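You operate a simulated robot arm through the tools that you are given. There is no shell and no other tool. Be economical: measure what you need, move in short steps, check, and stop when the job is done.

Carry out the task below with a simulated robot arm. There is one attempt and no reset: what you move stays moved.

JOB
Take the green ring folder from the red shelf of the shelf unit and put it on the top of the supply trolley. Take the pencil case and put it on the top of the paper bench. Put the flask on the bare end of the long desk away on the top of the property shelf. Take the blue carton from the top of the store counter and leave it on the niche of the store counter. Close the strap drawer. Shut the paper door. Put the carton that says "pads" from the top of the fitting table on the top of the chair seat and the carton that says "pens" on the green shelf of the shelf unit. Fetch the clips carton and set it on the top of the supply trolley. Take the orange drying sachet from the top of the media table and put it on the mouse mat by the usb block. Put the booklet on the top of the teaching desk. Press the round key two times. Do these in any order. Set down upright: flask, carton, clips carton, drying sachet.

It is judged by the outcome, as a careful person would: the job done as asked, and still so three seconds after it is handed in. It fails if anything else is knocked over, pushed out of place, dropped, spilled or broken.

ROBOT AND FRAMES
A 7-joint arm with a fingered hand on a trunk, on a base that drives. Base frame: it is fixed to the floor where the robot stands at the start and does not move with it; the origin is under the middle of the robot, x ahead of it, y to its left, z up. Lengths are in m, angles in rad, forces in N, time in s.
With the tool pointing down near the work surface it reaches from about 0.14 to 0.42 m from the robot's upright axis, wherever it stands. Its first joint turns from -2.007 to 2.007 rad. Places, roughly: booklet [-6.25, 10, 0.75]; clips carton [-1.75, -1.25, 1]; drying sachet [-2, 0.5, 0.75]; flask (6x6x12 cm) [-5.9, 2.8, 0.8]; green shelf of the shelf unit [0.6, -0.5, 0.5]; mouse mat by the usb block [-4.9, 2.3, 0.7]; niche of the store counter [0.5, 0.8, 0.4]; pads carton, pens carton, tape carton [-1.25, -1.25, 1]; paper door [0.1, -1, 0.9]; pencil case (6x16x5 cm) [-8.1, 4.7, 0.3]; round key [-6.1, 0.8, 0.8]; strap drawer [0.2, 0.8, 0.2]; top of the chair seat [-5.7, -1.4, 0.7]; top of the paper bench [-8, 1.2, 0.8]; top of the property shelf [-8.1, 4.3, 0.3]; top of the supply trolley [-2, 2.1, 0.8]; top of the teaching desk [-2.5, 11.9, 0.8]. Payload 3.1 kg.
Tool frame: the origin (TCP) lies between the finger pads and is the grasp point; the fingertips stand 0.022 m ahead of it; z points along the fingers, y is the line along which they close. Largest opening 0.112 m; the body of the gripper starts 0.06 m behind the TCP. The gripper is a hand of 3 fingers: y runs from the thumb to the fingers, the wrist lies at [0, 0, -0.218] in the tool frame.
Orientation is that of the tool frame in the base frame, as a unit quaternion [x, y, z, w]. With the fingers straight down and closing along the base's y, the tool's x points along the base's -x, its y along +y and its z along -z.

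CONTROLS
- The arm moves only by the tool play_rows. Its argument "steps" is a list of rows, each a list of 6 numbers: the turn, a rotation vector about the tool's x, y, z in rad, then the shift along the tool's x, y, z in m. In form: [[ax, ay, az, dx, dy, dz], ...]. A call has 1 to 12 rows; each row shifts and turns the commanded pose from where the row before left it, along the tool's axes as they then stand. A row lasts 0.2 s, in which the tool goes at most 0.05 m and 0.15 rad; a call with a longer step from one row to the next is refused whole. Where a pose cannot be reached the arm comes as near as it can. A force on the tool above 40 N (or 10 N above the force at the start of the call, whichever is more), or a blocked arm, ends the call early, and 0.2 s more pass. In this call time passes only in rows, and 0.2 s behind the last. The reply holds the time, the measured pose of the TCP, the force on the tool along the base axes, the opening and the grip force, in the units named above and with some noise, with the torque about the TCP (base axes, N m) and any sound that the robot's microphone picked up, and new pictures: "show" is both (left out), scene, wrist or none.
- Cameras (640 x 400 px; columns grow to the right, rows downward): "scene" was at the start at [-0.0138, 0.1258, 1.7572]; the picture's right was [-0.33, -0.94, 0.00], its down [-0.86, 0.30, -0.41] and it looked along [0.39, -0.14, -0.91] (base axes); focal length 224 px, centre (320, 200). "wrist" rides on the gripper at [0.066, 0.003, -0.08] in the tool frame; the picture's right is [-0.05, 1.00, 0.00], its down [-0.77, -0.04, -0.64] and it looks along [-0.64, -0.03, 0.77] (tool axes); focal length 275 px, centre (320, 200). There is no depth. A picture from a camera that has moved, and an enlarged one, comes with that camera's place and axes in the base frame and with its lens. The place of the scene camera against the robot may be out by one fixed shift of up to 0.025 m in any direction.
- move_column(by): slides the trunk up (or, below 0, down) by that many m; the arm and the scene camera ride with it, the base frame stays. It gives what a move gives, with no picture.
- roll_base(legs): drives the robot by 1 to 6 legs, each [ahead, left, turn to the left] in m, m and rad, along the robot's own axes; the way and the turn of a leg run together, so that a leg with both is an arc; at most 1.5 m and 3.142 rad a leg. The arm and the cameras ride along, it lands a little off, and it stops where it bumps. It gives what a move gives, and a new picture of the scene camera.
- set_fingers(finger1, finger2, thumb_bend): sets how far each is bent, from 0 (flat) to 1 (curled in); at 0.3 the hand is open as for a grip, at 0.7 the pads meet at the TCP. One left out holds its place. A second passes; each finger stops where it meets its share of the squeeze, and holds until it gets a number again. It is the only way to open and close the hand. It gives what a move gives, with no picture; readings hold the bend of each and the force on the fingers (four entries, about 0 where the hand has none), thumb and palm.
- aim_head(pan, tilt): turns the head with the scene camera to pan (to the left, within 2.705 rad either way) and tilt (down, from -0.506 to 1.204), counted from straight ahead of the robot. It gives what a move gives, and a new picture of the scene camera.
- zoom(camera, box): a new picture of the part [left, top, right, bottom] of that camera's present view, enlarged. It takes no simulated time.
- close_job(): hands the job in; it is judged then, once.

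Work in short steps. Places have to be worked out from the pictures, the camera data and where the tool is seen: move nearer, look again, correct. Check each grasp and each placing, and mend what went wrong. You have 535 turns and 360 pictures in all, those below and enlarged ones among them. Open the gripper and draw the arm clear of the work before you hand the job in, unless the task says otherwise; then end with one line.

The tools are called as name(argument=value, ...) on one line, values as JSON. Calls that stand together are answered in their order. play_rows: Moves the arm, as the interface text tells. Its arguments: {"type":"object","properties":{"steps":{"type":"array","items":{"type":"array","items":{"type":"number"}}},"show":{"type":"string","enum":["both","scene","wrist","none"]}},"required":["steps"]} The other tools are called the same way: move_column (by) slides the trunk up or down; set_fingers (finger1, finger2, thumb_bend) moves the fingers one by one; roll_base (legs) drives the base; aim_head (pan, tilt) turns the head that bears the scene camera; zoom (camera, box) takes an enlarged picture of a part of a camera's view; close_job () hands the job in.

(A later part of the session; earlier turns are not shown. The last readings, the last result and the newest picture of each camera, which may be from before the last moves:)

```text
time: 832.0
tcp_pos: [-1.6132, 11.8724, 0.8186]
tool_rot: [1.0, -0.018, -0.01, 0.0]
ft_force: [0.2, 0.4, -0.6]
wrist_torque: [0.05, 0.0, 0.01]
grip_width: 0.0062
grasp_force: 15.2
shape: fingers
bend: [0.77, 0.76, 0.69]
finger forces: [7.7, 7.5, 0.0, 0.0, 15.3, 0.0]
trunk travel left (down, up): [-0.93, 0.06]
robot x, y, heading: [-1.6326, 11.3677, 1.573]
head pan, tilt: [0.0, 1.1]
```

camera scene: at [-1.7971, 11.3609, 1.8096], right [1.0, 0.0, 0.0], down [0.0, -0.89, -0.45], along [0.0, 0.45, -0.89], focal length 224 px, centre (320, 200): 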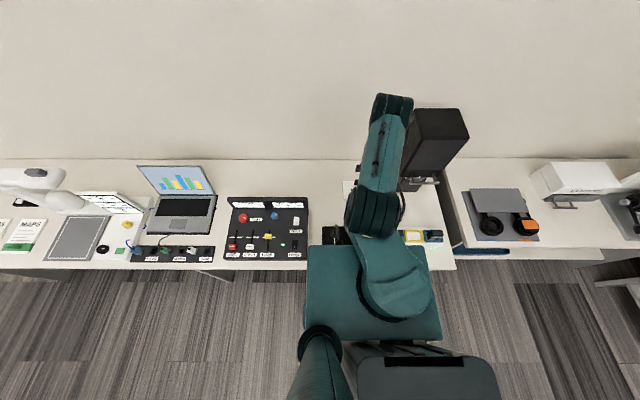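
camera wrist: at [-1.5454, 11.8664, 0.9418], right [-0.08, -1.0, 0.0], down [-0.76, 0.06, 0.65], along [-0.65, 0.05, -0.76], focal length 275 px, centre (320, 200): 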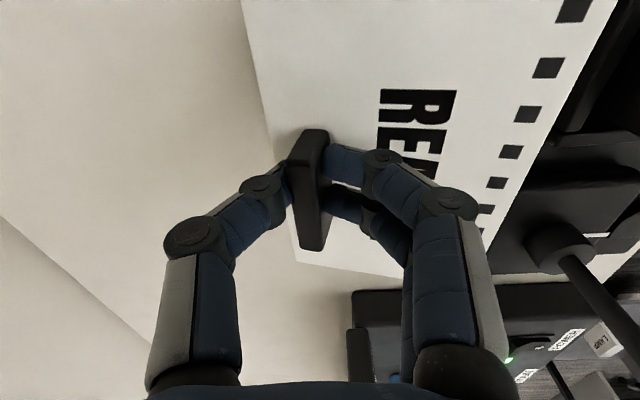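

I shift 3 cm further back for margin from the mic base, then lower.

roll_base(legs=[[0.03, 0, 0]])

move_column(by=-0.012)

move_column(by=-0.01)

play_rows(steps=[[0, 0, 0, 0, 0, 0]], show="wrist")

```text
time: 832.8
tcp_pos: [-1.6145, 11.9019, 0.82]
tool_rot: [1.0, -0.017, -0.011, -0.001]
ft_force: [-0.2, -0.3, -0.4]
wrist_torque: [0.01, 0.0, 0.01]
grip_width: 0.0068
grasp_force: 15.2
shape: fingers
bend: [0.77, 0.76, 0.69]
finger forces: [7.6, 7.5, 0.0, 0.0, 15.3, 0.0]
trunk travel left (down, up): [-0.93, 0.06]
robot x, y, heading: [-1.6339, 11.3944, 1.574]
head pan, tilt: [0.0, 1.1]
camera scene: at [-1.7972, 11.3882, 1.7646], right [1.0, 0.0, 0.0], down [0.0, -0.89, -0.46], along [0.0, 0.46, -0.89], focal length 224 px, centre (320, 200)
```

scene: 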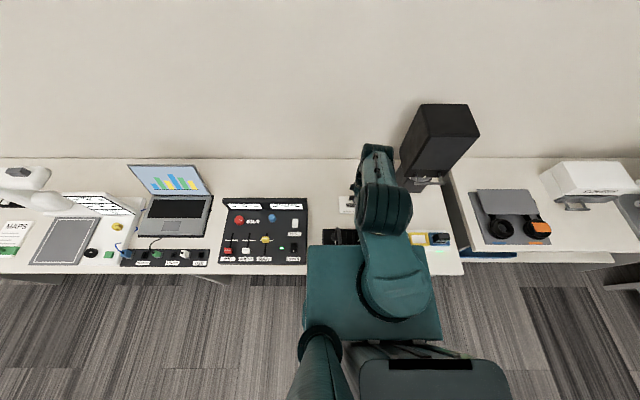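

```text
time: 833.4
tcp_pos: [-1.6132, 11.9032, 0.8069]
tool_rot: [1.0, -0.018, -0.01, 0.001]
ft_force: [-0.4, -0.5, -0.7]
wrist_torque: [0.05, -0.05, -0.03]
grip_width: 0.0066
grasp_force: 15.1
shape: fingers
bend: [0.77, 0.76, 0.69]
finger forces: [7.6, 7.5, 0.0, 0.0, 15.3, 0.1]
trunk travel left (down, up): [-0.918, 0.072]
robot x, y, heading: [-1.6336, 11.3988, 1.578]
head pan, tilt: [0.0, 1.1]
```

```text
time: 834.0
tcp_pos: [-1.6136, 11.9031, 0.7964]
tool_rot: [1.0, -0.017, -0.011, 0.0]
ft_force: [0.1, -1.2, 5.6]
wrist_torque: [0.08, 0.02, 0.01]
grip_width: 0.0064
grasp_force: 18.8
shape: fingers
bend: [0.76, 0.76, 0.72]
finger forces: [9.8, 10.0, 0.0, 0.0, 17.8, 0.0]
trunk travel left (down, up): [-0.908, 0.082]
robot x, y, heading: [-1.6335, 11.4041, 1.575]
head pan, tilt: [0.0, 1.1]
```

```text
time: 834.4
tcp_pos: [-1.6147, 11.9018, 0.7969]
tool_rot: [1.0, -0.018, -0.01, 0.0]
ft_force: [0.4, -1.6, 5.4]
wrist_torque: [0.12, -0.02, 0.01]
grip_width: 0.0063
grasp_force: 18.9
shape: fingers
bend: [0.76, 0.76, 0.72]
finger forces: [9.8, 10.0, 0.0, 0.0, 18.0, 0.0]
trunk travel left (down, up): [-0.908, 0.082]
robot x, y, heading: [-1.6325, 11.3984, 1.574]
head pan, tilt: [0.0, 1.1]
camera wrist: at [-1.546, 11.8959, 0.8759], right [-0.08, -1.0, 0.0], down [-0.76, 0.06, 0.65], along [-0.65, 0.05, -0.76], focal length 275 px, centre (320, 200)
```

wrist: 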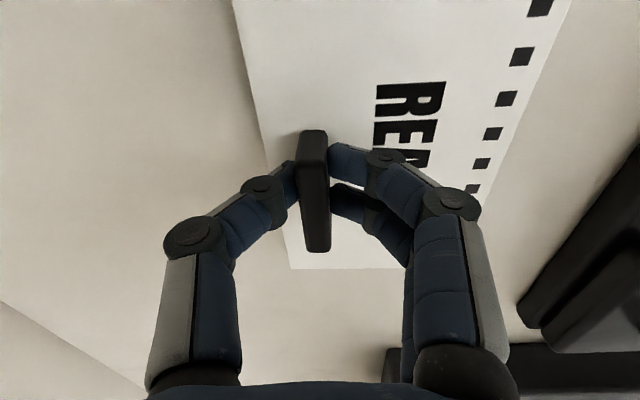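

Booklet lies flat on the free area with a gap to the mic base. Release, rise, back out.

set_fingers(finger1=0.55, finger2=0.55, thumb_bend=0.55)

move_column(by=0.08)

play_rows(steps=[[0, 0, 0, 0, 0, -0.045], [0, 0, 0, 0, 0, -0.045], [0, 0, 0, 0, 0, -0.045]], show="wrist")

roll_base(legs=[[-0.45, 0, 0]])

zoom(camera="scene", box=[280, 80, 450, 210])

```text
time: 835.4
tcp_pos: [-1.6131, 11.9029, 0.7971]
tool_rot: [1.0, -0.017, -0.011, 0.0]
ft_force: [0.1, 1.1, 6.2]
wrist_torque: [-0.09, -0.03, 0.04]
grip_width: 0.0363
grasp_force: 3.6
shape: fingers
bend: [0.59, 0.57, 0.55]
finger forces: [4.1, 2.2, 0.0, 0.0, 0.1, 0.0]
trunk travel left (down, up): [-0.908, 0.082]
robot x, y, heading: [-1.6332, 11.3987, 1.58]
head pan, tilt: [0.0, 1.1]
```

```text
time: 836.6
tcp_pos: [-1.6142, 11.9028, 0.8755]
tool_rot: [1.0, -0.017, -0.01, -0.001]
ft_force: [-0.2, -1.0, 0.0]
wrist_torque: [-0.02, 0.01, 0.03]
grip_width: 0.0405
grasp_force: 0.0
shape: fingers
bend: [0.55, 0.55, 0.55]
finger forces: [0.0, 0.0, 0.1, 0.0, 0.1, 0.0]
trunk travel left (down, up): [-0.988, 0.002]
robot x, y, heading: [-1.6355, 11.3979, 1.579]
head pan, tilt: [0.0, 1.1]
```

```text
time: 837.4
tcp_pos: [-1.6129, 11.9024, 1.0135]
tool_rot: [1.0, -0.017, -0.01, 0.0]
ft_force: [0.3, -0.1, -0.1]
wrist_torque: [0.02, 0.0, -0.02]
grip_width: 0.0402
grasp_force: 0.1
shape: fingers
bend: [0.55, 0.55, 0.55]
finger forces: [0.0, 0.0, 0.0, 0.0, 0.0, 0.1]
trunk travel left (down, up): [-0.988, 0.002]
robot x, y, heading: [-1.6323, 11.3954, 1.575]
head pan, tilt: [0.0, 1.1]
camera wrist: at [-1.5453, 11.8958, 1.0923], right [-0.08, -1.0, 0.0], down [-0.76, 0.06, 0.65], along [-0.65, 0.05, -0.76], focal length 275 px, centre (320, 200)
```

wrist: 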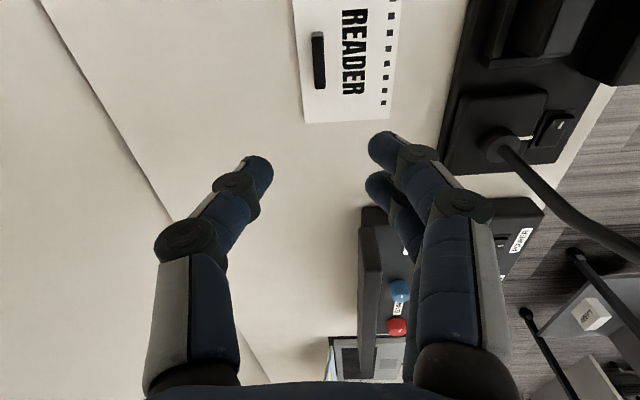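

```text
time: 840.1
tcp_pos: [-1.6102, 11.4436, 1.012]
tool_rot: [1.0, -0.017, -0.01, 0.0]
ft_force: [-0.5, -0.1, -0.2]
wrist_torque: [-0.02, 0.0, 0.0]
grip_width: 0.0406
grasp_force: 0.0
shape: fingers
bend: [0.55, 0.55, 0.55]
finger forces: [0.1, 0.0, 0.0, 0.1, 0.0, 0.1]
trunk travel left (down, up): [-0.988, 0.002]
robot x, y, heading: [-1.6317, 10.9329, 1.579]
head pan, tilt: [0.0, 1.1]
camera scene: at [-1.7949, 10.9328, 1.8226], right [1.0, 0.01, 0.0], down [0.0, -0.89, -0.45], along [0.0, 0.45, -0.89], focal length 224 px, centre (320, 200)
```

scene: 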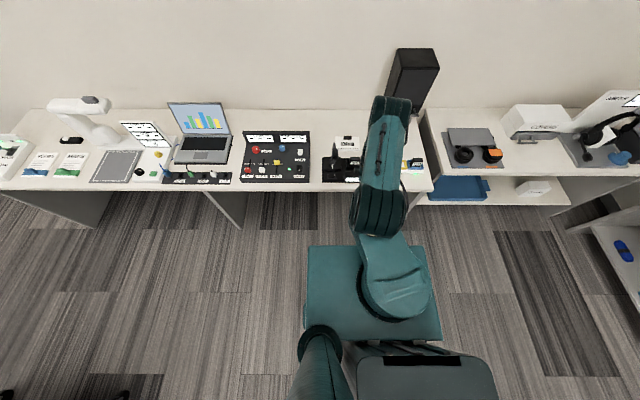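

```text
3.08 times, centred on (365, 145) of scene
camera zoom: at [-1.7949, 10.9328, 1.8226], right [1.0, 0.01, 0.0], down [0.0, -0.89, -0.45], along [0.0, 0.45, -0.89], focal length 690 px, centre (182, 369)
```

zoom: 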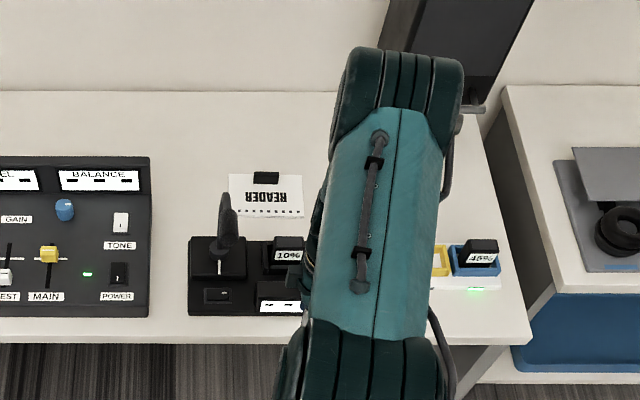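

Booklet placed. Last job: the sachet. Look for the way south along the east aisle.

aim_head(pan=-2.5, tilt=0.5)

```text
time: 842.4
tcp_pos: [-1.6099, 11.4435, 1.0132]
tool_rot: [1.0, -0.018, -0.011, 0.0]
ft_force: [0.5, 0.2, -0.3]
wrist_torque: [0.0, -0.01, 0.01]
grip_width: 0.0407
grasp_force: 0.0
shape: fingers
bend: [0.55, 0.55, 0.55]
finger forces: [0.0, 0.1, 0.0, 0.0, 0.0, 0.0]
trunk travel left (down, up): [-0.988, 0.002]
robot x, y, heading: [-1.6306, 10.938, 1.578]
head pan, tilt: [-2.499, 0.499]
camera scene: at [-1.7396, 10.7964, 1.8703], right [-0.8, -0.6, 0.0], down [-0.29, 0.38, -0.88], along [0.53, -0.7, -0.48], focal length 224 px, centre (320, 200)
```

scene: 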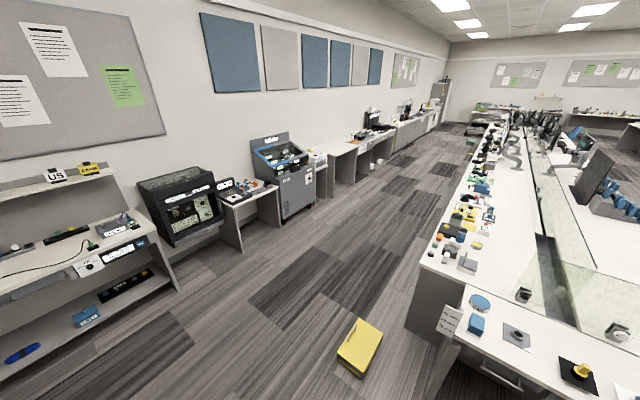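

The east aisle (x≈−0.6) is clear. I drive down it backwards, keeping heading north.

roll_base(legs=[[0, -1.05, 0], [-1.5, 0, -0.007], [-1.5, 0, 0]])

aim_head(pan=-2.6, tilt=0.5)

```text
time: 862.0
tcp_pos: [-0.6662, 8.4066, 1.0126]
tool_rot: [0.999, -0.053, -0.01, 0.0]
ft_force: [-0.5, -0.5, -0.6]
wrist_torque: [0.0, 0.0, 0.0]
grip_width: 0.0405
grasp_force: 0.2
shape: fingers
bend: [0.55, 0.55, 0.55]
finger forces: [0.1, 0.1, 0.0, 0.0, 0.0, 0.1]
trunk travel left (down, up): [-0.988, 0.002]
robot x, y, heading: [-0.7198, 7.9025, 1.507]
head pan, tilt: [-2.499, 0.499]
camera scene: at [-0.8403, 7.7699, 1.8703], right [-0.84, -0.54, 0.0], down [-0.26, 0.4, -0.88], along [0.48, -0.74, -0.48], focal length 224 px, centre (320, 200)
```

scene: 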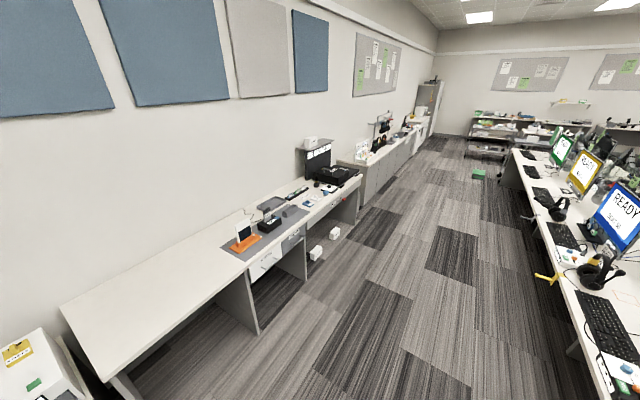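

```text
time: 862.7
tcp_pos: [-0.6656, 8.4062, 1.0124]
tool_rot: [0.999, -0.053, -0.011, -0.001]
ft_force: [0.3, -0.2, 0.5]
wrist_torque: [0.02, -0.02, -0.01]
grip_width: 0.0405
grasp_force: 0.1
shape: fingers
bend: [0.55, 0.55, 0.55]
finger forces: [0.0, 0.1, 0.0, 0.0, 0.0, 0.0]
trunk travel left (down, up): [-0.988, 0.002]
robot x, y, heading: [-0.7246, 7.9033, 1.501]
head pan, tilt: [-2.601, 0.499]
camera scene: at [-0.8482, 7.7649, 1.8703], right [-0.89, -0.46, 0.0], down [-0.22, 0.43, -0.88], along [0.4, -0.78, -0.48], focal length 224 px, centre (320, 200)
```

scene: 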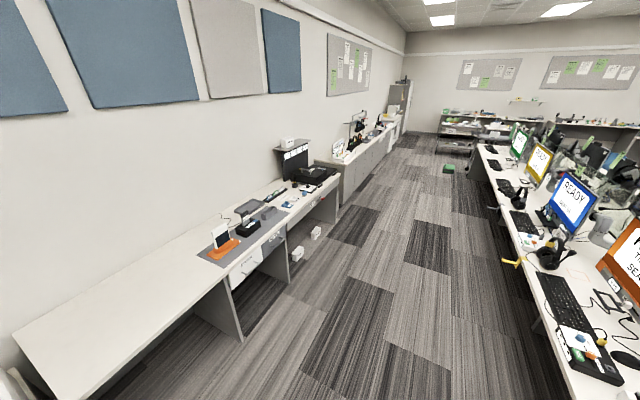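

roll_base(legs=[[0, 0, 0.066], [-1.5, -0.05, 0], [-1.5, 0, 0], [-1.5, 0, 0]])

```text
refused: leg 2 is longer than a leg can be; nothing moved
```

roll_base(legs=[[0, 0, 0.066], [-1.45, -0.05, 0], [-1.5, 0, 0], [-1.5, 0, 0]])

```text
time: 884.5
tcp_pos: [-0.7042, 3.9333, 1.0135]
tool_rot: [0.999, -0.053, -0.01, -0.001]
ft_force: [-0.1, -0.3, -0.9]
wrist_torque: [-0.01, 0.02, -0.01]
grip_width: 0.0403
grasp_force: 0.0
shape: fingers
bend: [0.55, 0.55, 0.55]
finger forces: [0.1, 0.0, 0.0, 0.0, 0.0, 0.1]
trunk travel left (down, up): [-0.988, 0.002]
robot x, y, heading: [-0.7673, 3.4287, 1.503]
head pan, tilt: [-2.601, 0.499]
camera scene: at [-0.8895, 3.2917, 1.8703], right [-0.89, -0.45, 0.0], down [-0.22, 0.43, -0.88], along [0.4, -0.78, -0.48], focal length 224 px, centre (320, 200)
```

scene: 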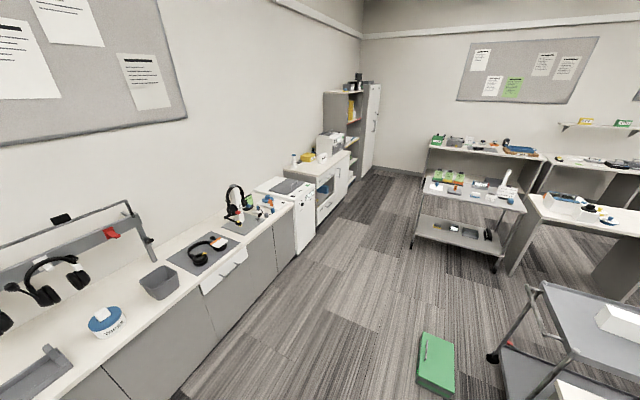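

roll_base(legs=[[0, -0.25, 0], [0, 0, 0.066], [-1.45, 0, 0], [-0.8, 0, 0]])

```text
time: 897.4
tcp_pos: [-0.4875, 1.6964, 1.0123]
tool_rot: [0.999, -0.032, -0.011, -0.001]
ft_force: [0.9, -0.1, 0.5]
wrist_torque: [0.0, -0.01, 0.01]
grip_width: 0.0406
grasp_force: 0.2
shape: fingers
bend: [0.55, 0.55, 0.55]
finger forces: [0.0, 0.0, 0.0, 0.0, 0.1, 0.0]
trunk travel left (down, up): [-0.988, 0.002]
robot x, y, heading: [-0.5268, 1.1908, 1.549]
head pan, tilt: [-2.601, 0.499]
camera scene: at [-0.6424, 1.0487, 1.8703], right [-0.87, -0.49, 0.0], down [-0.24, 0.42, -0.88], along [0.43, -0.76, -0.48], focal length 224 px, centre (320, 200)
```

scene: 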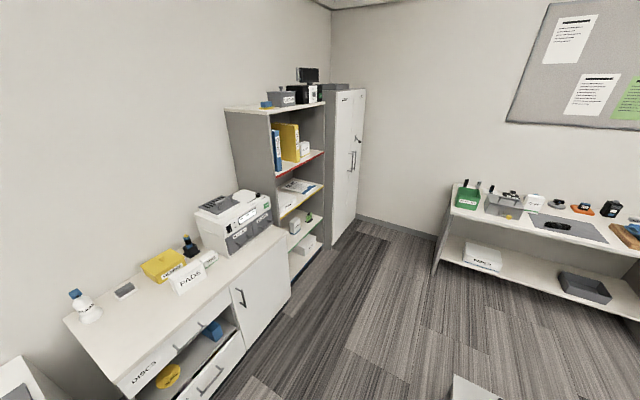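

roll_base(legs=[[-1.42, 0, 0.02], [0, 1.4, 0]])

aim_head(pan=0.2, tilt=0.9)

zoom(camera="scene", box=[160, 50, 480, 250])

```text
time: 911.3
tcp_pos: [-1.9637, 0.2568, 1.0134]
tool_rot: [1.0, -0.014, -0.01, -0.001]
ft_force: [-0.5, -0.2, -0.1]
wrist_torque: [-0.02, 0.02, -0.01]
grip_width: 0.0404
grasp_force: 0.1
shape: fingers
bend: [0.55, 0.55, 0.55]
finger forces: [0.0, 0.1, 0.1, 0.0, 0.0, 0.0]
trunk travel left (down, up): [-0.988, 0.002]
robot x, y, heading: [-1.9819, -0.2479, 1.578]
head pan, tilt: [-2.601, 0.499]
camera scene: at [-2.0958, -0.3959, 1.8703], right [-0.85, -0.53, 0.0], down [-0.25, 0.41, -0.88], along [0.46, -0.75, -0.48], focal length 224 px, centre (320, 200)
```

scene: 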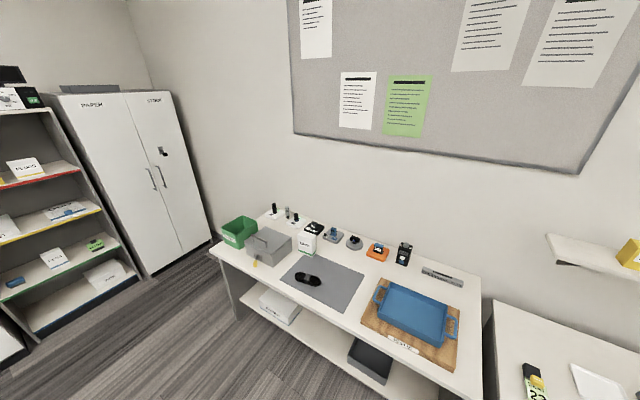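

```text
time: 913.8
tcp_pos: [-1.9639, 0.257, 1.0127]
tool_rot: [1.0, -0.014, -0.011, -0.001]
ft_force: [0.8, 0.6, 0.6]
wrist_torque: [0.0, -0.02, 0.02]
grip_width: 0.0403
grasp_force: 0.1
shape: fingers
bend: [0.55, 0.55, 0.55]
finger forces: [0.0, 0.1, 0.1, 0.0, 0.0, 0.0]
trunk travel left (down, up): [-0.988, 0.002]
robot x, y, heading: [-1.9817, -0.2534, 1.583]
head pan, tilt: [0.201, 0.901]
camera scene: at [-2.1597, -0.2447, 1.8364], right [0.98, 0.21, 0.0], down [0.17, -0.77, -0.62], along [-0.13, 0.61, -0.78], focal length 224 px, centre (320, 200)
```

scene: 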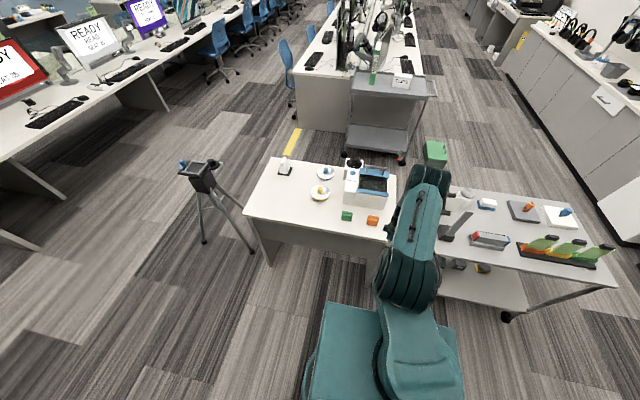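

```text
2.00 times, centred on (320, 150) of scene
camera zoom: at [-2.1597, -0.2447, 1.8364], right [0.98, 0.21, 0.0], down [0.17, -0.77, -0.62], along [-0.13, 0.61, -0.78], focal length 449 px, centre (320, 300)
```

zoom: 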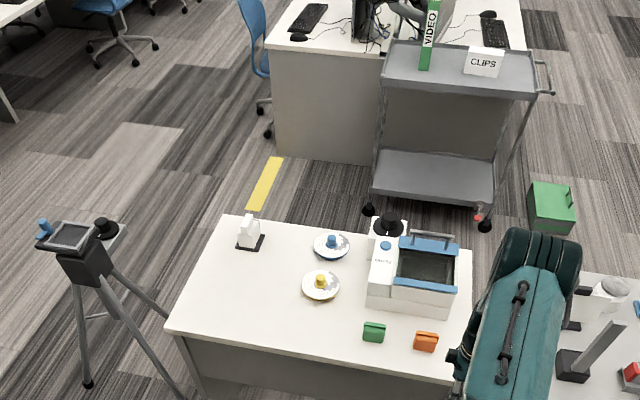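

Orange sachet at ≈(−2.01, 0.50) on the media table. Approach from the south.

roll_base(legs=[[0.24, 0.045, -0.01]])

set_fingers(finger1=0.35, finger2=0.35, thumb_bend=0.35)

play_rows(steps=[[0, 0, 0, 0, 0, 0]], show="wrist")

```text
time: 915.5
tcp_pos: [-2.0029, 0.4903, 1.0127]
tool_rot: [1.0, -0.021, -0.01, 0.0]
ft_force: [0.7, -0.5, 0.1]
wrist_torque: [-0.02, -0.01, 0.01]
grip_width: 0.0405
grasp_force: 0.1
shape: fingers
bend: [0.55, 0.55, 0.55]
finger forces: [0.0, 0.1, 0.0, 0.0, 0.0, 0.0]
trunk travel left (down, up): [-0.988, 0.002]
robot x, y, heading: [-2.0273, -0.0128, 1.569]
head pan, tilt: [0.201, 0.901]
camera scene: at [-2.2068, -0.0091, 1.8364], right [0.98, 0.2, 0.0], down [0.15, -0.77, -0.62], along [-0.12, 0.61, -0.78], focal length 224 px, centre (320, 200)
```

scene: 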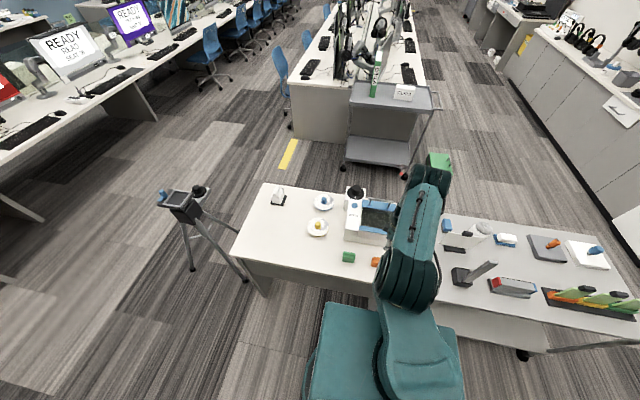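

```text
time: 916.5
tcp_pos: [-2.0039, 0.4915, 1.0127]
tool_rot: [1.0, -0.02, -0.01, 0.0]
ft_force: [1.3, 0.2, -0.2]
wrist_torque: [0.0, -0.03, 0.0]
grip_width: 0.0971
grasp_force: 0.0
shape: fingers
bend: [0.35, 0.35, 0.35]
finger forces: [0.1, 0.0, 0.0, 0.0, 0.0, 0.1]
trunk travel left (down, up): [-0.988, 0.002]
robot x, y, heading: [-2.0271, -0.0142, 1.571]
head pan, tilt: [0.201, 0.901]
```

```text
time: 916.9
tcp_pos: [-2.0049, 0.4905, 1.0129]
tool_rot: [1.0, -0.021, -0.011, -0.001]
ft_force: [-0.2, -0.2, 0.2]
wrist_torque: [-0.01, 0.03, 0.02]
grip_width: 0.0976
grasp_force: 0.0
shape: fingers
bend: [0.35, 0.35, 0.35]
finger forces: [0.0, 0.1, 0.0, 0.1, 0.0, 0.1]
trunk travel left (down, up): [-0.988, 0.002]
robot x, y, heading: [-2.029, -0.0155, 1.567]
head pan, tilt: [0.201, 0.901]
camera wrist: at [-1.9367, 0.4844, 1.0915], right [-0.09, -1.0, 0.0], down [-0.76, 0.07, 0.65], along [-0.65, 0.06, -0.76], focal length 275 px, centre (320, 200)
```

wrist: 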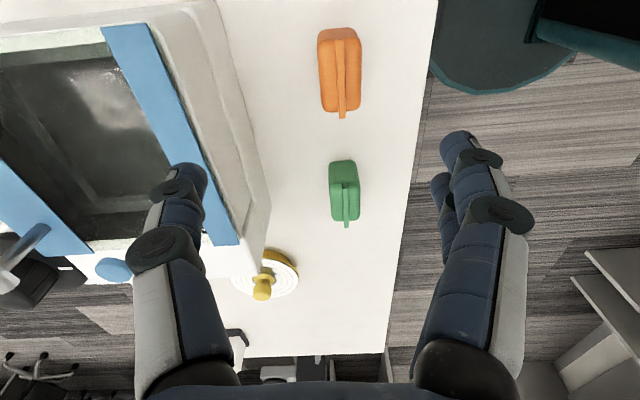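

set_fingers(finger1=0.41, finger2=0.41, thumb_bend=0.41)

play_rows(steps=[[0, 0, 0, -0.017, 0.02, 0.02], [0, 0, 0, 0, 0, 0.04], [0, 0, 0, 0, 0, 0.04], [0, 0, 0, 0, 0, 0.03]], show="wrist")

```text
time: 917.9
tcp_pos: [-2.005, 0.4918, 1.013]
tool_rot: [1.0, -0.021, -0.01, -0.001]
ft_force: [-0.5, -0.2, -0.1]
wrist_torque: [-0.03, 0.01, 0.03]
grip_width: 0.0816
grasp_force: 0.1
shape: fingers
bend: [0.41, 0.41, 0.41]
finger forces: [0.0, 0.0, 0.1, 0.0, 0.1, 0.0]
trunk travel left (down, up): [-0.988, 0.002]
robot x, y, heading: [-2.0287, -0.0148, 1.57]
head pan, tilt: [0.201, 0.901]
```

```text
time: 918.9
tcp_pos: [-2.0268, 0.4701, 0.8819]
tool_rot: [1.0, -0.02, -0.01, 0.0]
ft_force: [-0.8, -0.8, -0.3]
wrist_torque: [0.0, 0.03, 0.01]
grip_width: 0.0815
grasp_force: 0.0
shape: fingers
bend: [0.41, 0.41, 0.41]
finger forces: [0.0, 0.0, 0.0, 0.0, 0.0, 0.1]
trunk travel left (down, up): [-0.988, 0.002]
robot x, y, heading: [-2.0284, -0.0167, 1.568]
head pan, tilt: [0.201, 0.901]
camera wrist: at [-1.9605, 0.4634, 0.9603], right [-0.09, -1.0, 0.0], down [-0.76, 0.07, 0.65], along [-0.65, 0.06, -0.76], focal length 275 px, centre (320, 200)
```

wrist: 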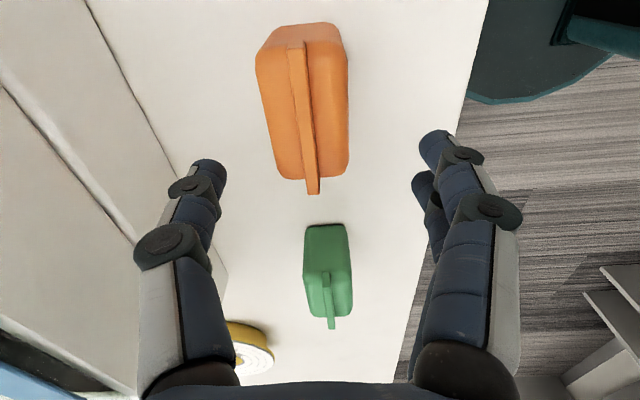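

play_rows(steps=[[0, 0, 0, 0, -0.01, 0.03]], show="none")

move_column(by=-0.055)

play_rows(steps=[[0, 0, 0, 0, 0, 0]], show="wrist")

```text
time: 919.3
tcp_pos: [-2.0293, 0.4823, 0.8516]
tool_rot: [1.0, -0.021, -0.01, 0.0]
ft_force: [0.9, 0.7, -0.3]
wrist_torque: [-0.01, -0.03, 0.02]
grip_width: 0.0813
grasp_force: 0.2
shape: fingers
bend: [0.41, 0.41, 0.41]
finger forces: [0.1, 0.0, 0.0, 0.0, 0.0, 0.0]
trunk travel left (down, up): [-0.988, 0.002]
robot x, y, heading: [-2.0291, -0.019, 1.569]
head pan, tilt: [0.201, 0.901]
```

```text
time: 919.9
tcp_pos: [-2.0272, 0.4856, 0.8245]
tool_rot: [1.0, -0.02, -0.01, -0.004]
ft_force: [0.1, 0.3, 12.9]
wrist_torque: [-0.65, -0.08, 0.0]
grip_width: 0.0848
grasp_force: 6.3
shape: fingers
bend: [0.4, 0.39, 0.41]
finger forces: [9.0, 3.1, 0.1, 0.0, 0.9, 0.0]
trunk travel left (down, up): [-0.958, 0.032]
robot x, y, heading: [-2.0298, -0.0157, 1.568]
head pan, tilt: [0.201, 0.901]
stopped: the force on the tool passed its limit (the readings are from after the stop); the commanded pose is now the measured one
```

```text
time: 920.3
tcp_pos: [-2.0277, 0.4862, 0.8258]
tool_rot: [1.0, -0.02, -0.011, -0.004]
ft_force: [0.6, -1.1, 14.6]
wrist_torque: [-0.4, -0.1, 0.05]
grip_width: 0.0853
grasp_force: 7.2
shape: fingers
bend: [0.39, 0.39, 0.41]
finger forces: [6.9, 3.6, 0.0, 0.0, 3.9, 0.0]
trunk travel left (down, up): [-0.958, 0.032]
robot x, y, heading: [-2.0267, -0.0138, 1.568]
head pan, tilt: [0.201, 0.901]
camera wrist: at [-1.9602, 0.4785, 0.9036], right [-0.09, -1.0, -0.01], down [-0.76, 0.06, 0.65], along [-0.65, 0.06, -0.76], focal length 275 px, centre (320, 200)
```

wrist: 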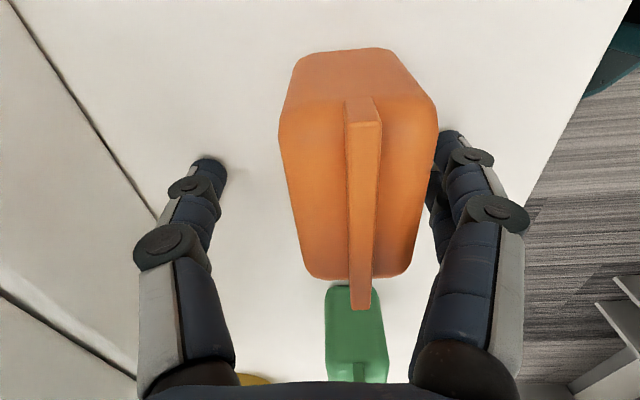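

The sachet is a bit further south; I rise, shift 1.8 cm south, open more and lower again.

move_column(by=0.03)

play_rows(steps=[[0, 0, 0, 0, 0.018, 0]], show="wrist")

```text
time: 921.1
tcp_pos: [-2.027, 0.487, 0.8535]
tool_rot: [1.0, -0.022, -0.011, -0.003]
ft_force: [1.0, 0.1, 0.4]
wrist_torque: [0.04, 0.02, -0.02]
grip_width: 0.0812
grasp_force: 0.0
shape: fingers
bend: [0.41, 0.41, 0.41]
finger forces: [0.1, 0.0, 0.0, 0.1, 0.0, 0.0]
trunk travel left (down, up): [-0.988, 0.002]
robot x, y, heading: [-2.0269, -0.0146, 1.567]
head pan, tilt: [0.201, 0.901]
```

```text
time: 921.5
tcp_pos: [-2.0278, 0.4698, 0.8548]
tool_rot: [1.0, -0.02, -0.011, -0.004]
ft_force: [-0.2, -0.4, 0.2]
wrist_torque: [0.0, 0.02, -0.01]
grip_width: 0.0813
grasp_force: 0.0
shape: fingers
bend: [0.41, 0.41, 0.41]
finger forces: [0.1, 0.1, 0.0, 0.1, 0.0, 0.0]
trunk travel left (down, up): [-0.988, 0.002]
robot x, y, heading: [-2.0317, -0.0151, 1.567]
head pan, tilt: [0.201, 0.901]
camera wrist: at [-1.9615, 0.4621, 0.9338], right [-0.09, -1.0, -0.01], down [-0.76, 0.06, 0.65], along [-0.65, 0.06, -0.76], focal length 275 px, centre (320, 200)
```

wrist: 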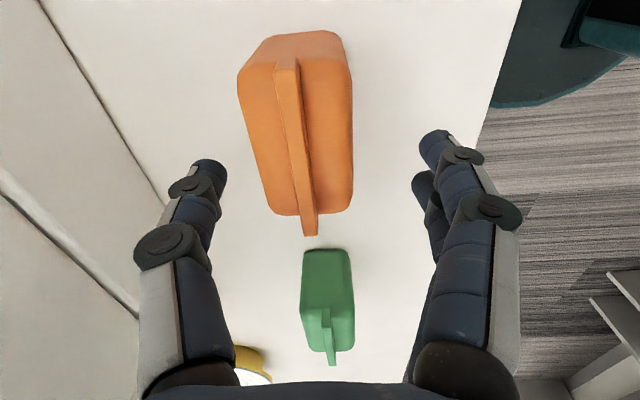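

set_fingers(finger1=0.35, finger2=0.35, thumb_bend=0.35)

play_rows(steps=[[0, 0, 0, 0, -0.009, 0]], show="none")

move_column(by=-0.025)

play_rows(steps=[[0, 0, 0, 0, 0, 0]], show="wrist")

```text
time: 922.5
tcp_pos: [-2.0277, 0.4696, 0.8548]
tool_rot: [1.0, -0.021, -0.011, -0.004]
ft_force: [0.3, -0.1, -0.5]
wrist_torque: [0.01, 0.01, 0.02]
grip_width: 0.0976
grasp_force: 0.2
shape: fingers
bend: [0.35, 0.35, 0.35]
finger forces: [0.0, 0.1, 0.0, 0.1, 0.0, 0.1]
trunk travel left (down, up): [-0.988, 0.002]
robot x, y, heading: [-2.0248, -0.0137, 1.57]
head pan, tilt: [0.201, 0.901]
```

```text
time: 922.9
tcp_pos: [-2.027, 0.4787, 0.8543]
tool_rot: [1.0, -0.02, -0.011, -0.003]
ft_force: [0.4, -0.2, 0.1]
wrist_torque: [-0.02, 0.04, 0.02]
grip_width: 0.0972
grasp_force: 0.0
shape: fingers
bend: [0.35, 0.35, 0.35]
finger forces: [0.0, 0.0, 0.1, 0.1, 0.1, 0.0]
trunk travel left (down, up): [-0.988, 0.002]
robot x, y, heading: [-2.0281, -0.0111, 1.571]
head pan, tilt: [0.201, 0.901]
```

```text
time: 923.6
tcp_pos: [-2.0272, 0.4782, 0.8293]
tool_rot: [1.0, -0.022, -0.011, -0.003]
ft_force: [-0.6, 0.0, -0.4]
wrist_torque: [0.03, -0.04, -0.03]
grip_width: 0.0972
grasp_force: 0.0
shape: fingers
bend: [0.35, 0.35, 0.35]
finger forces: [0.0, 0.0, 0.0, 0.1, 0.1, 0.1]
trunk travel left (down, up): [-0.963, 0.027]
robot x, y, heading: [-2.0286, -0.0132, 1.568]
head pan, tilt: [0.201, 0.901]
```

```text
time: 924.0
tcp_pos: [-2.0282, 0.4791, 0.83]
tool_rot: [1.0, -0.021, -0.011, -0.003]
ft_force: [-0.1, 0.4, 0.2]
wrist_torque: [-0.01, -0.01, 0.02]
grip_width: 0.0975
grasp_force: 0.1
shape: fingers
bend: [0.35, 0.35, 0.35]
finger forces: [0.1, 0.0, 0.0, 0.0, 0.0, 0.1]
trunk travel left (down, up): [-0.963, 0.027]
robot x, y, heading: [-2.029, -0.0115, 1.569]
head pan, tilt: [0.201, 0.901]
camera wrist: at [-1.9608, 0.4716, 0.9081], right [-0.09, -1.0, 0.0], down [-0.76, 0.06, 0.65], along [-0.65, 0.06, -0.76], focal length 275 px, centre (320, 200)
```

wrist: 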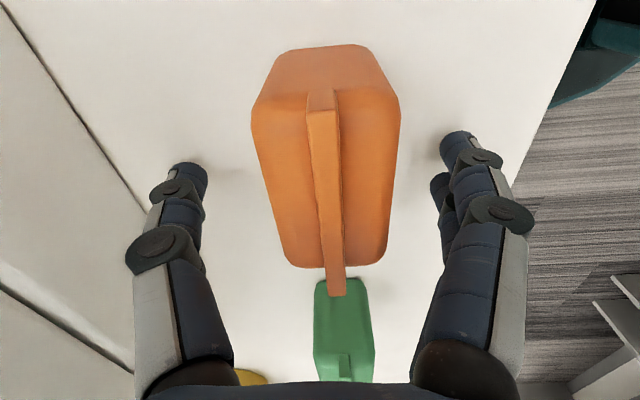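

move_column(by=-0.025)

move_column(by=-0.015)

play_rows(steps=[[0, 0, 0, 0, 0, 0]], show="wrist")

```text
time: 924.4
tcp_pos: [-2.0279, 0.4836, 0.822]
tool_rot: [1.0, -0.022, -0.01, -0.01]
ft_force: [-0.1, -0.8, 14.6]
wrist_torque: [-0.75, 0.03, 0.0]
grip_width: 0.103
grasp_force: 7.5
shape: fingers
bend: [0.32, 0.32, 0.35]
finger forces: [7.9, 5.1, 0.0, 0.0, 1.9, 0.1]
trunk travel left (down, up): [-0.951, 0.039]
robot x, y, heading: [-2.0283, -0.0123, 1.57]
head pan, tilt: [0.201, 0.901]
stopped: the force on the tool passed its limit (the readings are from after the stop); the commanded pose is now the measured one
```

```text
time: 924.8
tcp_pos: [-2.0276, 0.4871, 0.8212]
tool_rot: [1.0, -0.022, -0.009, -0.012]
ft_force: [0.3, -4.0, 17.8]
wrist_torque: [-0.72, -0.03, 0.05]
grip_width: 0.1051
grasp_force: 9.6
shape: fingers
bend: [0.31, 0.31, 0.35]
finger forces: [7.8, 6.0, 0.0, 0.0, 4.3, 0.0]
trunk travel left (down, up): [-0.949, 0.041]
robot x, y, heading: [-2.0273, -0.013, 1.568]
head pan, tilt: [0.201, 0.901]
stopped: the force on the tool passed its limit (the readings are from after the stop); the commanded pose is now the measured one
```

```text
time: 925.2
tcp_pos: [-2.0281, 0.4866, 0.8208]
tool_rot: [1.0, -0.021, -0.01, -0.013]
ft_force: [0.3, -1.7, 17.7]
wrist_torque: [-0.74, 0.03, 0.0]
grip_width: 0.1055
grasp_force: 9.7
shape: fingers
bend: [0.31, 0.31, 0.35]
finger forces: [8.0, 6.4, 0.0, 0.0, 4.3, 0.0]
trunk travel left (down, up): [-0.949, 0.041]
robot x, y, heading: [-2.03, -0.0135, 1.567]
head pan, tilt: [0.201, 0.901]
camera wrist: at [-1.9605, 0.4773, 0.8998], right [-0.09, -1.0, -0.02], down [-0.76, 0.05, 0.65], along [-0.65, 0.08, -0.76], focal length 275 px, centre (320, 200)
```

wrist: 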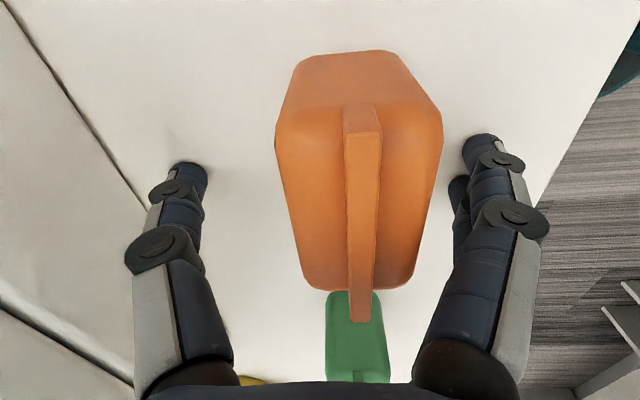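

The fingertips are on the table (z≈0.80), so I'm at grasp depth. Rise 6 mm and grip.

move_column(by=0.01)

set_fingers(finger1=0.75, finger2=0.75, thumb_bend=0.75)

move_column(by=0.03)

play_rows(steps=[[0, 0, 0, 0, 0, -0.04], [0, 0, 0, 0, 0, -0.04]], show="wrist")

```text
time: 925.7
tcp_pos: [-2.0273, 0.4879, 0.8299]
tool_rot: [1.0, -0.021, -0.01, -0.011]
ft_force: [-0.8, -0.4, 0.1]
wrist_torque: [-0.02, 0.04, 0.02]
grip_width: 0.0986
grasp_force: 0.0
shape: fingers
bend: [0.35, 0.35, 0.35]
finger forces: [0.0, 0.0, 0.1, 0.0, 0.1, 0.0]
trunk travel left (down, up): [-0.959, 0.031]
robot x, y, heading: [-2.0275, -0.0118, 1.564]
head pan, tilt: [0.201, 0.901]
```

```text
time: 926.7
tcp_pos: [-2.0275, 0.4875, 0.8298]
tool_rot: [1.0, -0.02, -0.01, -0.011]
ft_force: [0.0, 0.5, -0.8]
wrist_torque: [0.01, -0.02, 0.02]
grip_width: 0.0319
grasp_force: 17.9
shape: fingers
bend: [0.61, 0.62, 0.63]
finger forces: [8.9, 9.3, 0.0, 0.1, 18.0, 0.0]
trunk travel left (down, up): [-0.959, 0.031]
robot x, y, heading: [-2.0289, -0.0159, 1.571]
head pan, tilt: [0.201, 0.901]
```

```text
time: 927.5
tcp_pos: [-2.0277, 0.4877, 0.8593]
tool_rot: [1.0, -0.021, -0.01, -0.011]
ft_force: [-0.4, -0.3, -0.4]
wrist_torque: [0.02, 0.0, 0.01]
grip_width: 0.0317
grasp_force: 17.9
shape: fingers
bend: [0.61, 0.62, 0.63]
finger forces: [8.9, 9.3, 0.0, 0.0, 18.1, 0.0]
trunk travel left (down, up): [-0.989, 0.001]
robot x, y, heading: [-2.0301, -0.0137, 1.568]
head pan, tilt: [0.201, 0.901]
```

```text
time: 928.1
tcp_pos: [-2.0277, 0.4864, 0.9398]
tool_rot: [1.0, -0.021, -0.011, -0.012]
ft_force: [0.3, 0.3, -0.8]
wrist_torque: [0.01, 0.01, -0.03]
grip_width: 0.0317
grasp_force: 17.8
shape: fingers
bend: [0.61, 0.62, 0.63]
finger forces: [8.8, 9.2, 0.1, 0.1, 18.1, 0.1]
trunk travel left (down, up): [-0.989, 0.001]
robot x, y, heading: [-2.0311, -0.0134, 1.57]
head pan, tilt: [0.201, 0.901]
camera wrist: at [-1.9603, 0.4771, 1.0181], right [-0.09, -1.0, -0.02], down [-0.76, 0.05, 0.65], along [-0.65, 0.08, -0.76], focal length 275 px, centre (320, 200)
```

wrist: 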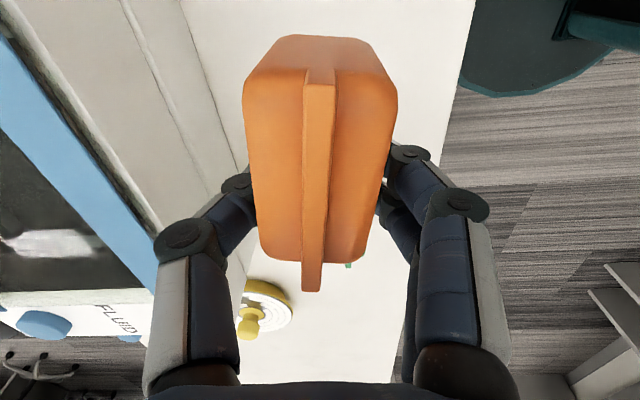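

Sachet held. Carry it west around the tripod to the long desk.

play_rows(steps=[[0, 0, 0, 0, 0, -0.04], [0, 0, 0, 0, 0, -0.04], [0, 0, 0, 0, 0.03, 0]], show="none")

roll_base(legs=[[-0.3, 0, 0], [0, 1.4, 0], [0, 0.35, 0]])

aim_head(pan=0.6, tilt=0.6)

```text
time: 928.9
tcp_pos: [-2.0284, 0.4538, 1.0189]
tool_rot: [1.0, -0.022, -0.01, -0.012]
ft_force: [0.8, 0.5, -0.4]
wrist_torque: [0.02, 0.0, 0.0]
grip_width: 0.0315
grasp_force: 17.9
shape: fingers
bend: [0.61, 0.62, 0.63]
finger forces: [8.6, 9.2, 0.0, 0.0, 18.0, 0.0]
trunk travel left (down, up): [-0.989, 0.001]
robot x, y, heading: [-2.0238, -0.0118, 1.572]
head pan, tilt: [0.201, 0.901]
```

```text
time: 939.4
tcp_pos: [-3.7952, 0.1288, 1.0196]
tool_rot: [1.0, -0.01, -0.01, -0.011]
ft_force: [-0.2, 0.8, -0.8]
wrist_torque: [0.0, 0.02, 0.0]
grip_width: 0.0315
grasp_force: 17.6
shape: fingers
bend: [0.61, 0.62, 0.63]
finger forces: [8.6, 9.2, 0.0, 0.0, 17.9, 0.1]
trunk travel left (down, up): [-0.989, 0.001]
robot x, y, heading: [-3.7901, -0.3422, 1.593]
head pan, tilt: [0.201, 0.901]
camera scene: at [-3.9658, -0.337, 1.8379], right [0.98, 0.22, 0.0], down [0.17, -0.76, -0.62], along [-0.14, 0.61, -0.78], focal length 224 px, centre (320, 200)
```

scene: 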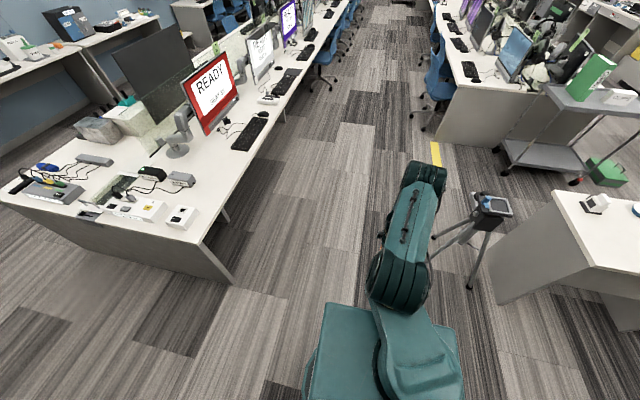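

```text
time: 940.3
tcp_pos: [-3.7969, 0.1295, 1.0192]
tool_rot: [1.0, -0.011, -0.011, -0.011]
ft_force: [-0.3, 0.4, -0.5]
wrist_torque: [0.01, 0.04, 0.0]
grip_width: 0.0314
grasp_force: 18.0
shape: fingers
bend: [0.61, 0.62, 0.63]
finger forces: [8.6, 9.3, 0.0, 0.1, 17.8, 0.0]
trunk travel left (down, up): [-0.989, 0.001]
robot x, y, heading: [-3.7899, -0.3371, 1.593]
head pan, tilt: [0.6, 0.6]
camera scene: at [-4.0012, -0.3388, 1.8626], right [0.81, 0.58, 0.0], down [0.33, -0.46, -0.82], along [-0.48, 0.67, -0.57], focal length 224 px, centre (320, 200)
```

scene: 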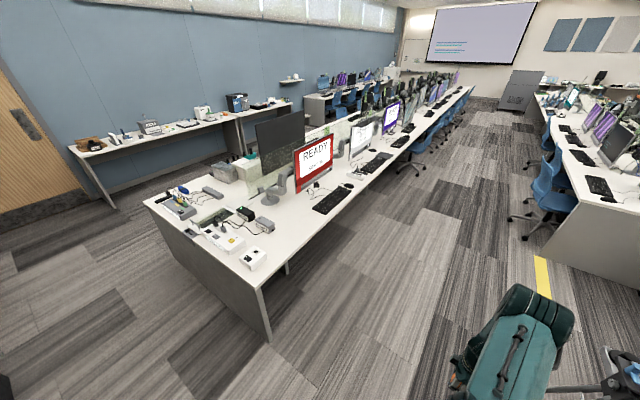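

zoom(camera="scene", box=[280, 110, 440, 230])

roll_base(legs=[[1.4, 0, -0.02], [0.9, 0, 0]])

aim_head(pan=1.4, tilt=0.8)

```text
3.33 times, centred on (360, 170) of scene
camera zoom: at [-4.0012, -0.3388, 1.8626], right [0.81, 0.58, 0.0], down [0.33, -0.46, -0.82], along [-0.48, 0.67, -0.57], focal length 748 px, centre (187, 300)
```

zoom: 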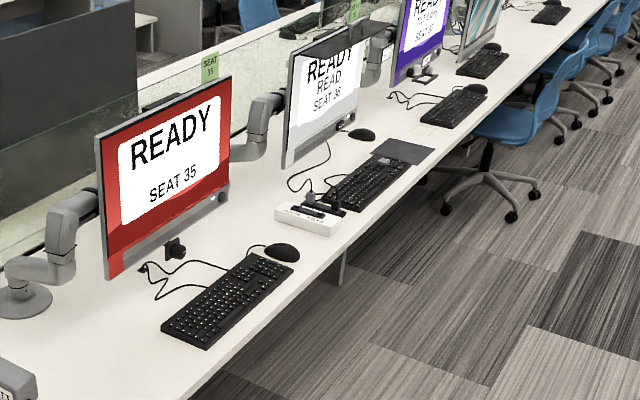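

```text
time: 951.6
tcp_pos: [-3.7866, 2.4218, 1.0194]
tool_rot: [1.0, -0.019, -0.01, -0.012]
ft_force: [-0.3, -0.6, -0.4]
wrist_torque: [0.0, 0.02, 0.01]
grip_width: 0.0318
grasp_force: 17.8
shape: fingers
bend: [0.61, 0.62, 0.63]
finger forces: [8.6, 9.3, 0.1, 0.1, 18.0, 0.0]
trunk travel left (down, up): [-0.989, 0.001]
robot x, y, heading: [-3.7844, 1.9515, 1.572]
head pan, tilt: [0.6, 0.6]
camera scene: at [-3.9984, 1.9564, 1.8626], right [0.82, 0.57, 0.0], down [0.32, -0.46, -0.83], along [-0.47, 0.68, -0.56], focal length 224 px, centre (320, 200)
```

scene: 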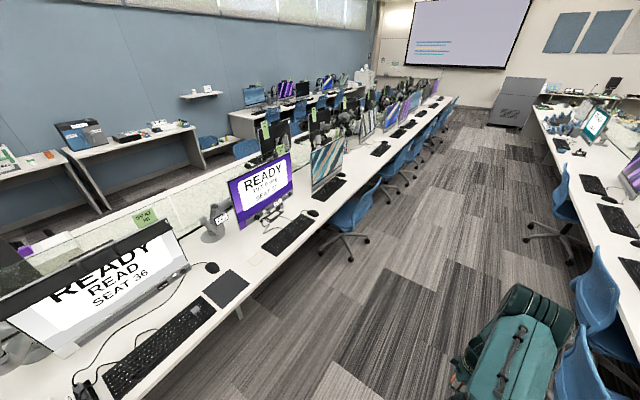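

```text
time: 952.7
tcp_pos: [-3.7861, 2.4223, 1.0191]
tool_rot: [1.0, -0.019, -0.011, -0.011]
ft_force: [0.7, 0.6, -1.7]
wrist_torque: [0.0, 0.01, -0.01]
grip_width: 0.0316
grasp_force: 17.8
shape: fingers
bend: [0.61, 0.62, 0.63]
finger forces: [8.6, 9.3, 0.0, 0.1, 17.9, 0.1]
trunk travel left (down, up): [-0.989, 0.001]
robot x, y, heading: [-3.786, 1.9507, 1.572]
head pan, tilt: [1.4, 0.799]
camera scene: at [-4.0277, 1.8976, 1.8457], right [0.17, 0.99, 0.0], down [0.71, -0.12, -0.7], along [-0.69, 0.12, -0.72], focal length 224 px, centre (320, 200)
```

scene: 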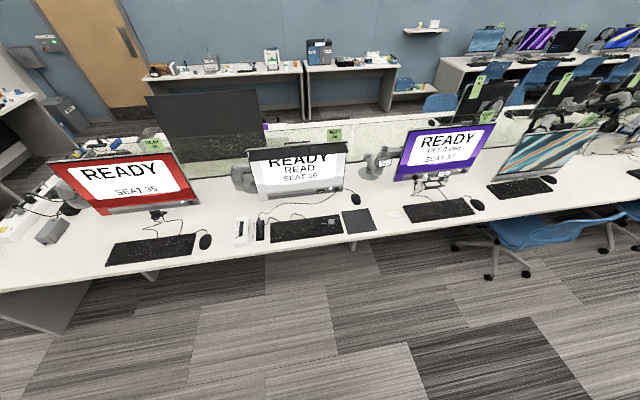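

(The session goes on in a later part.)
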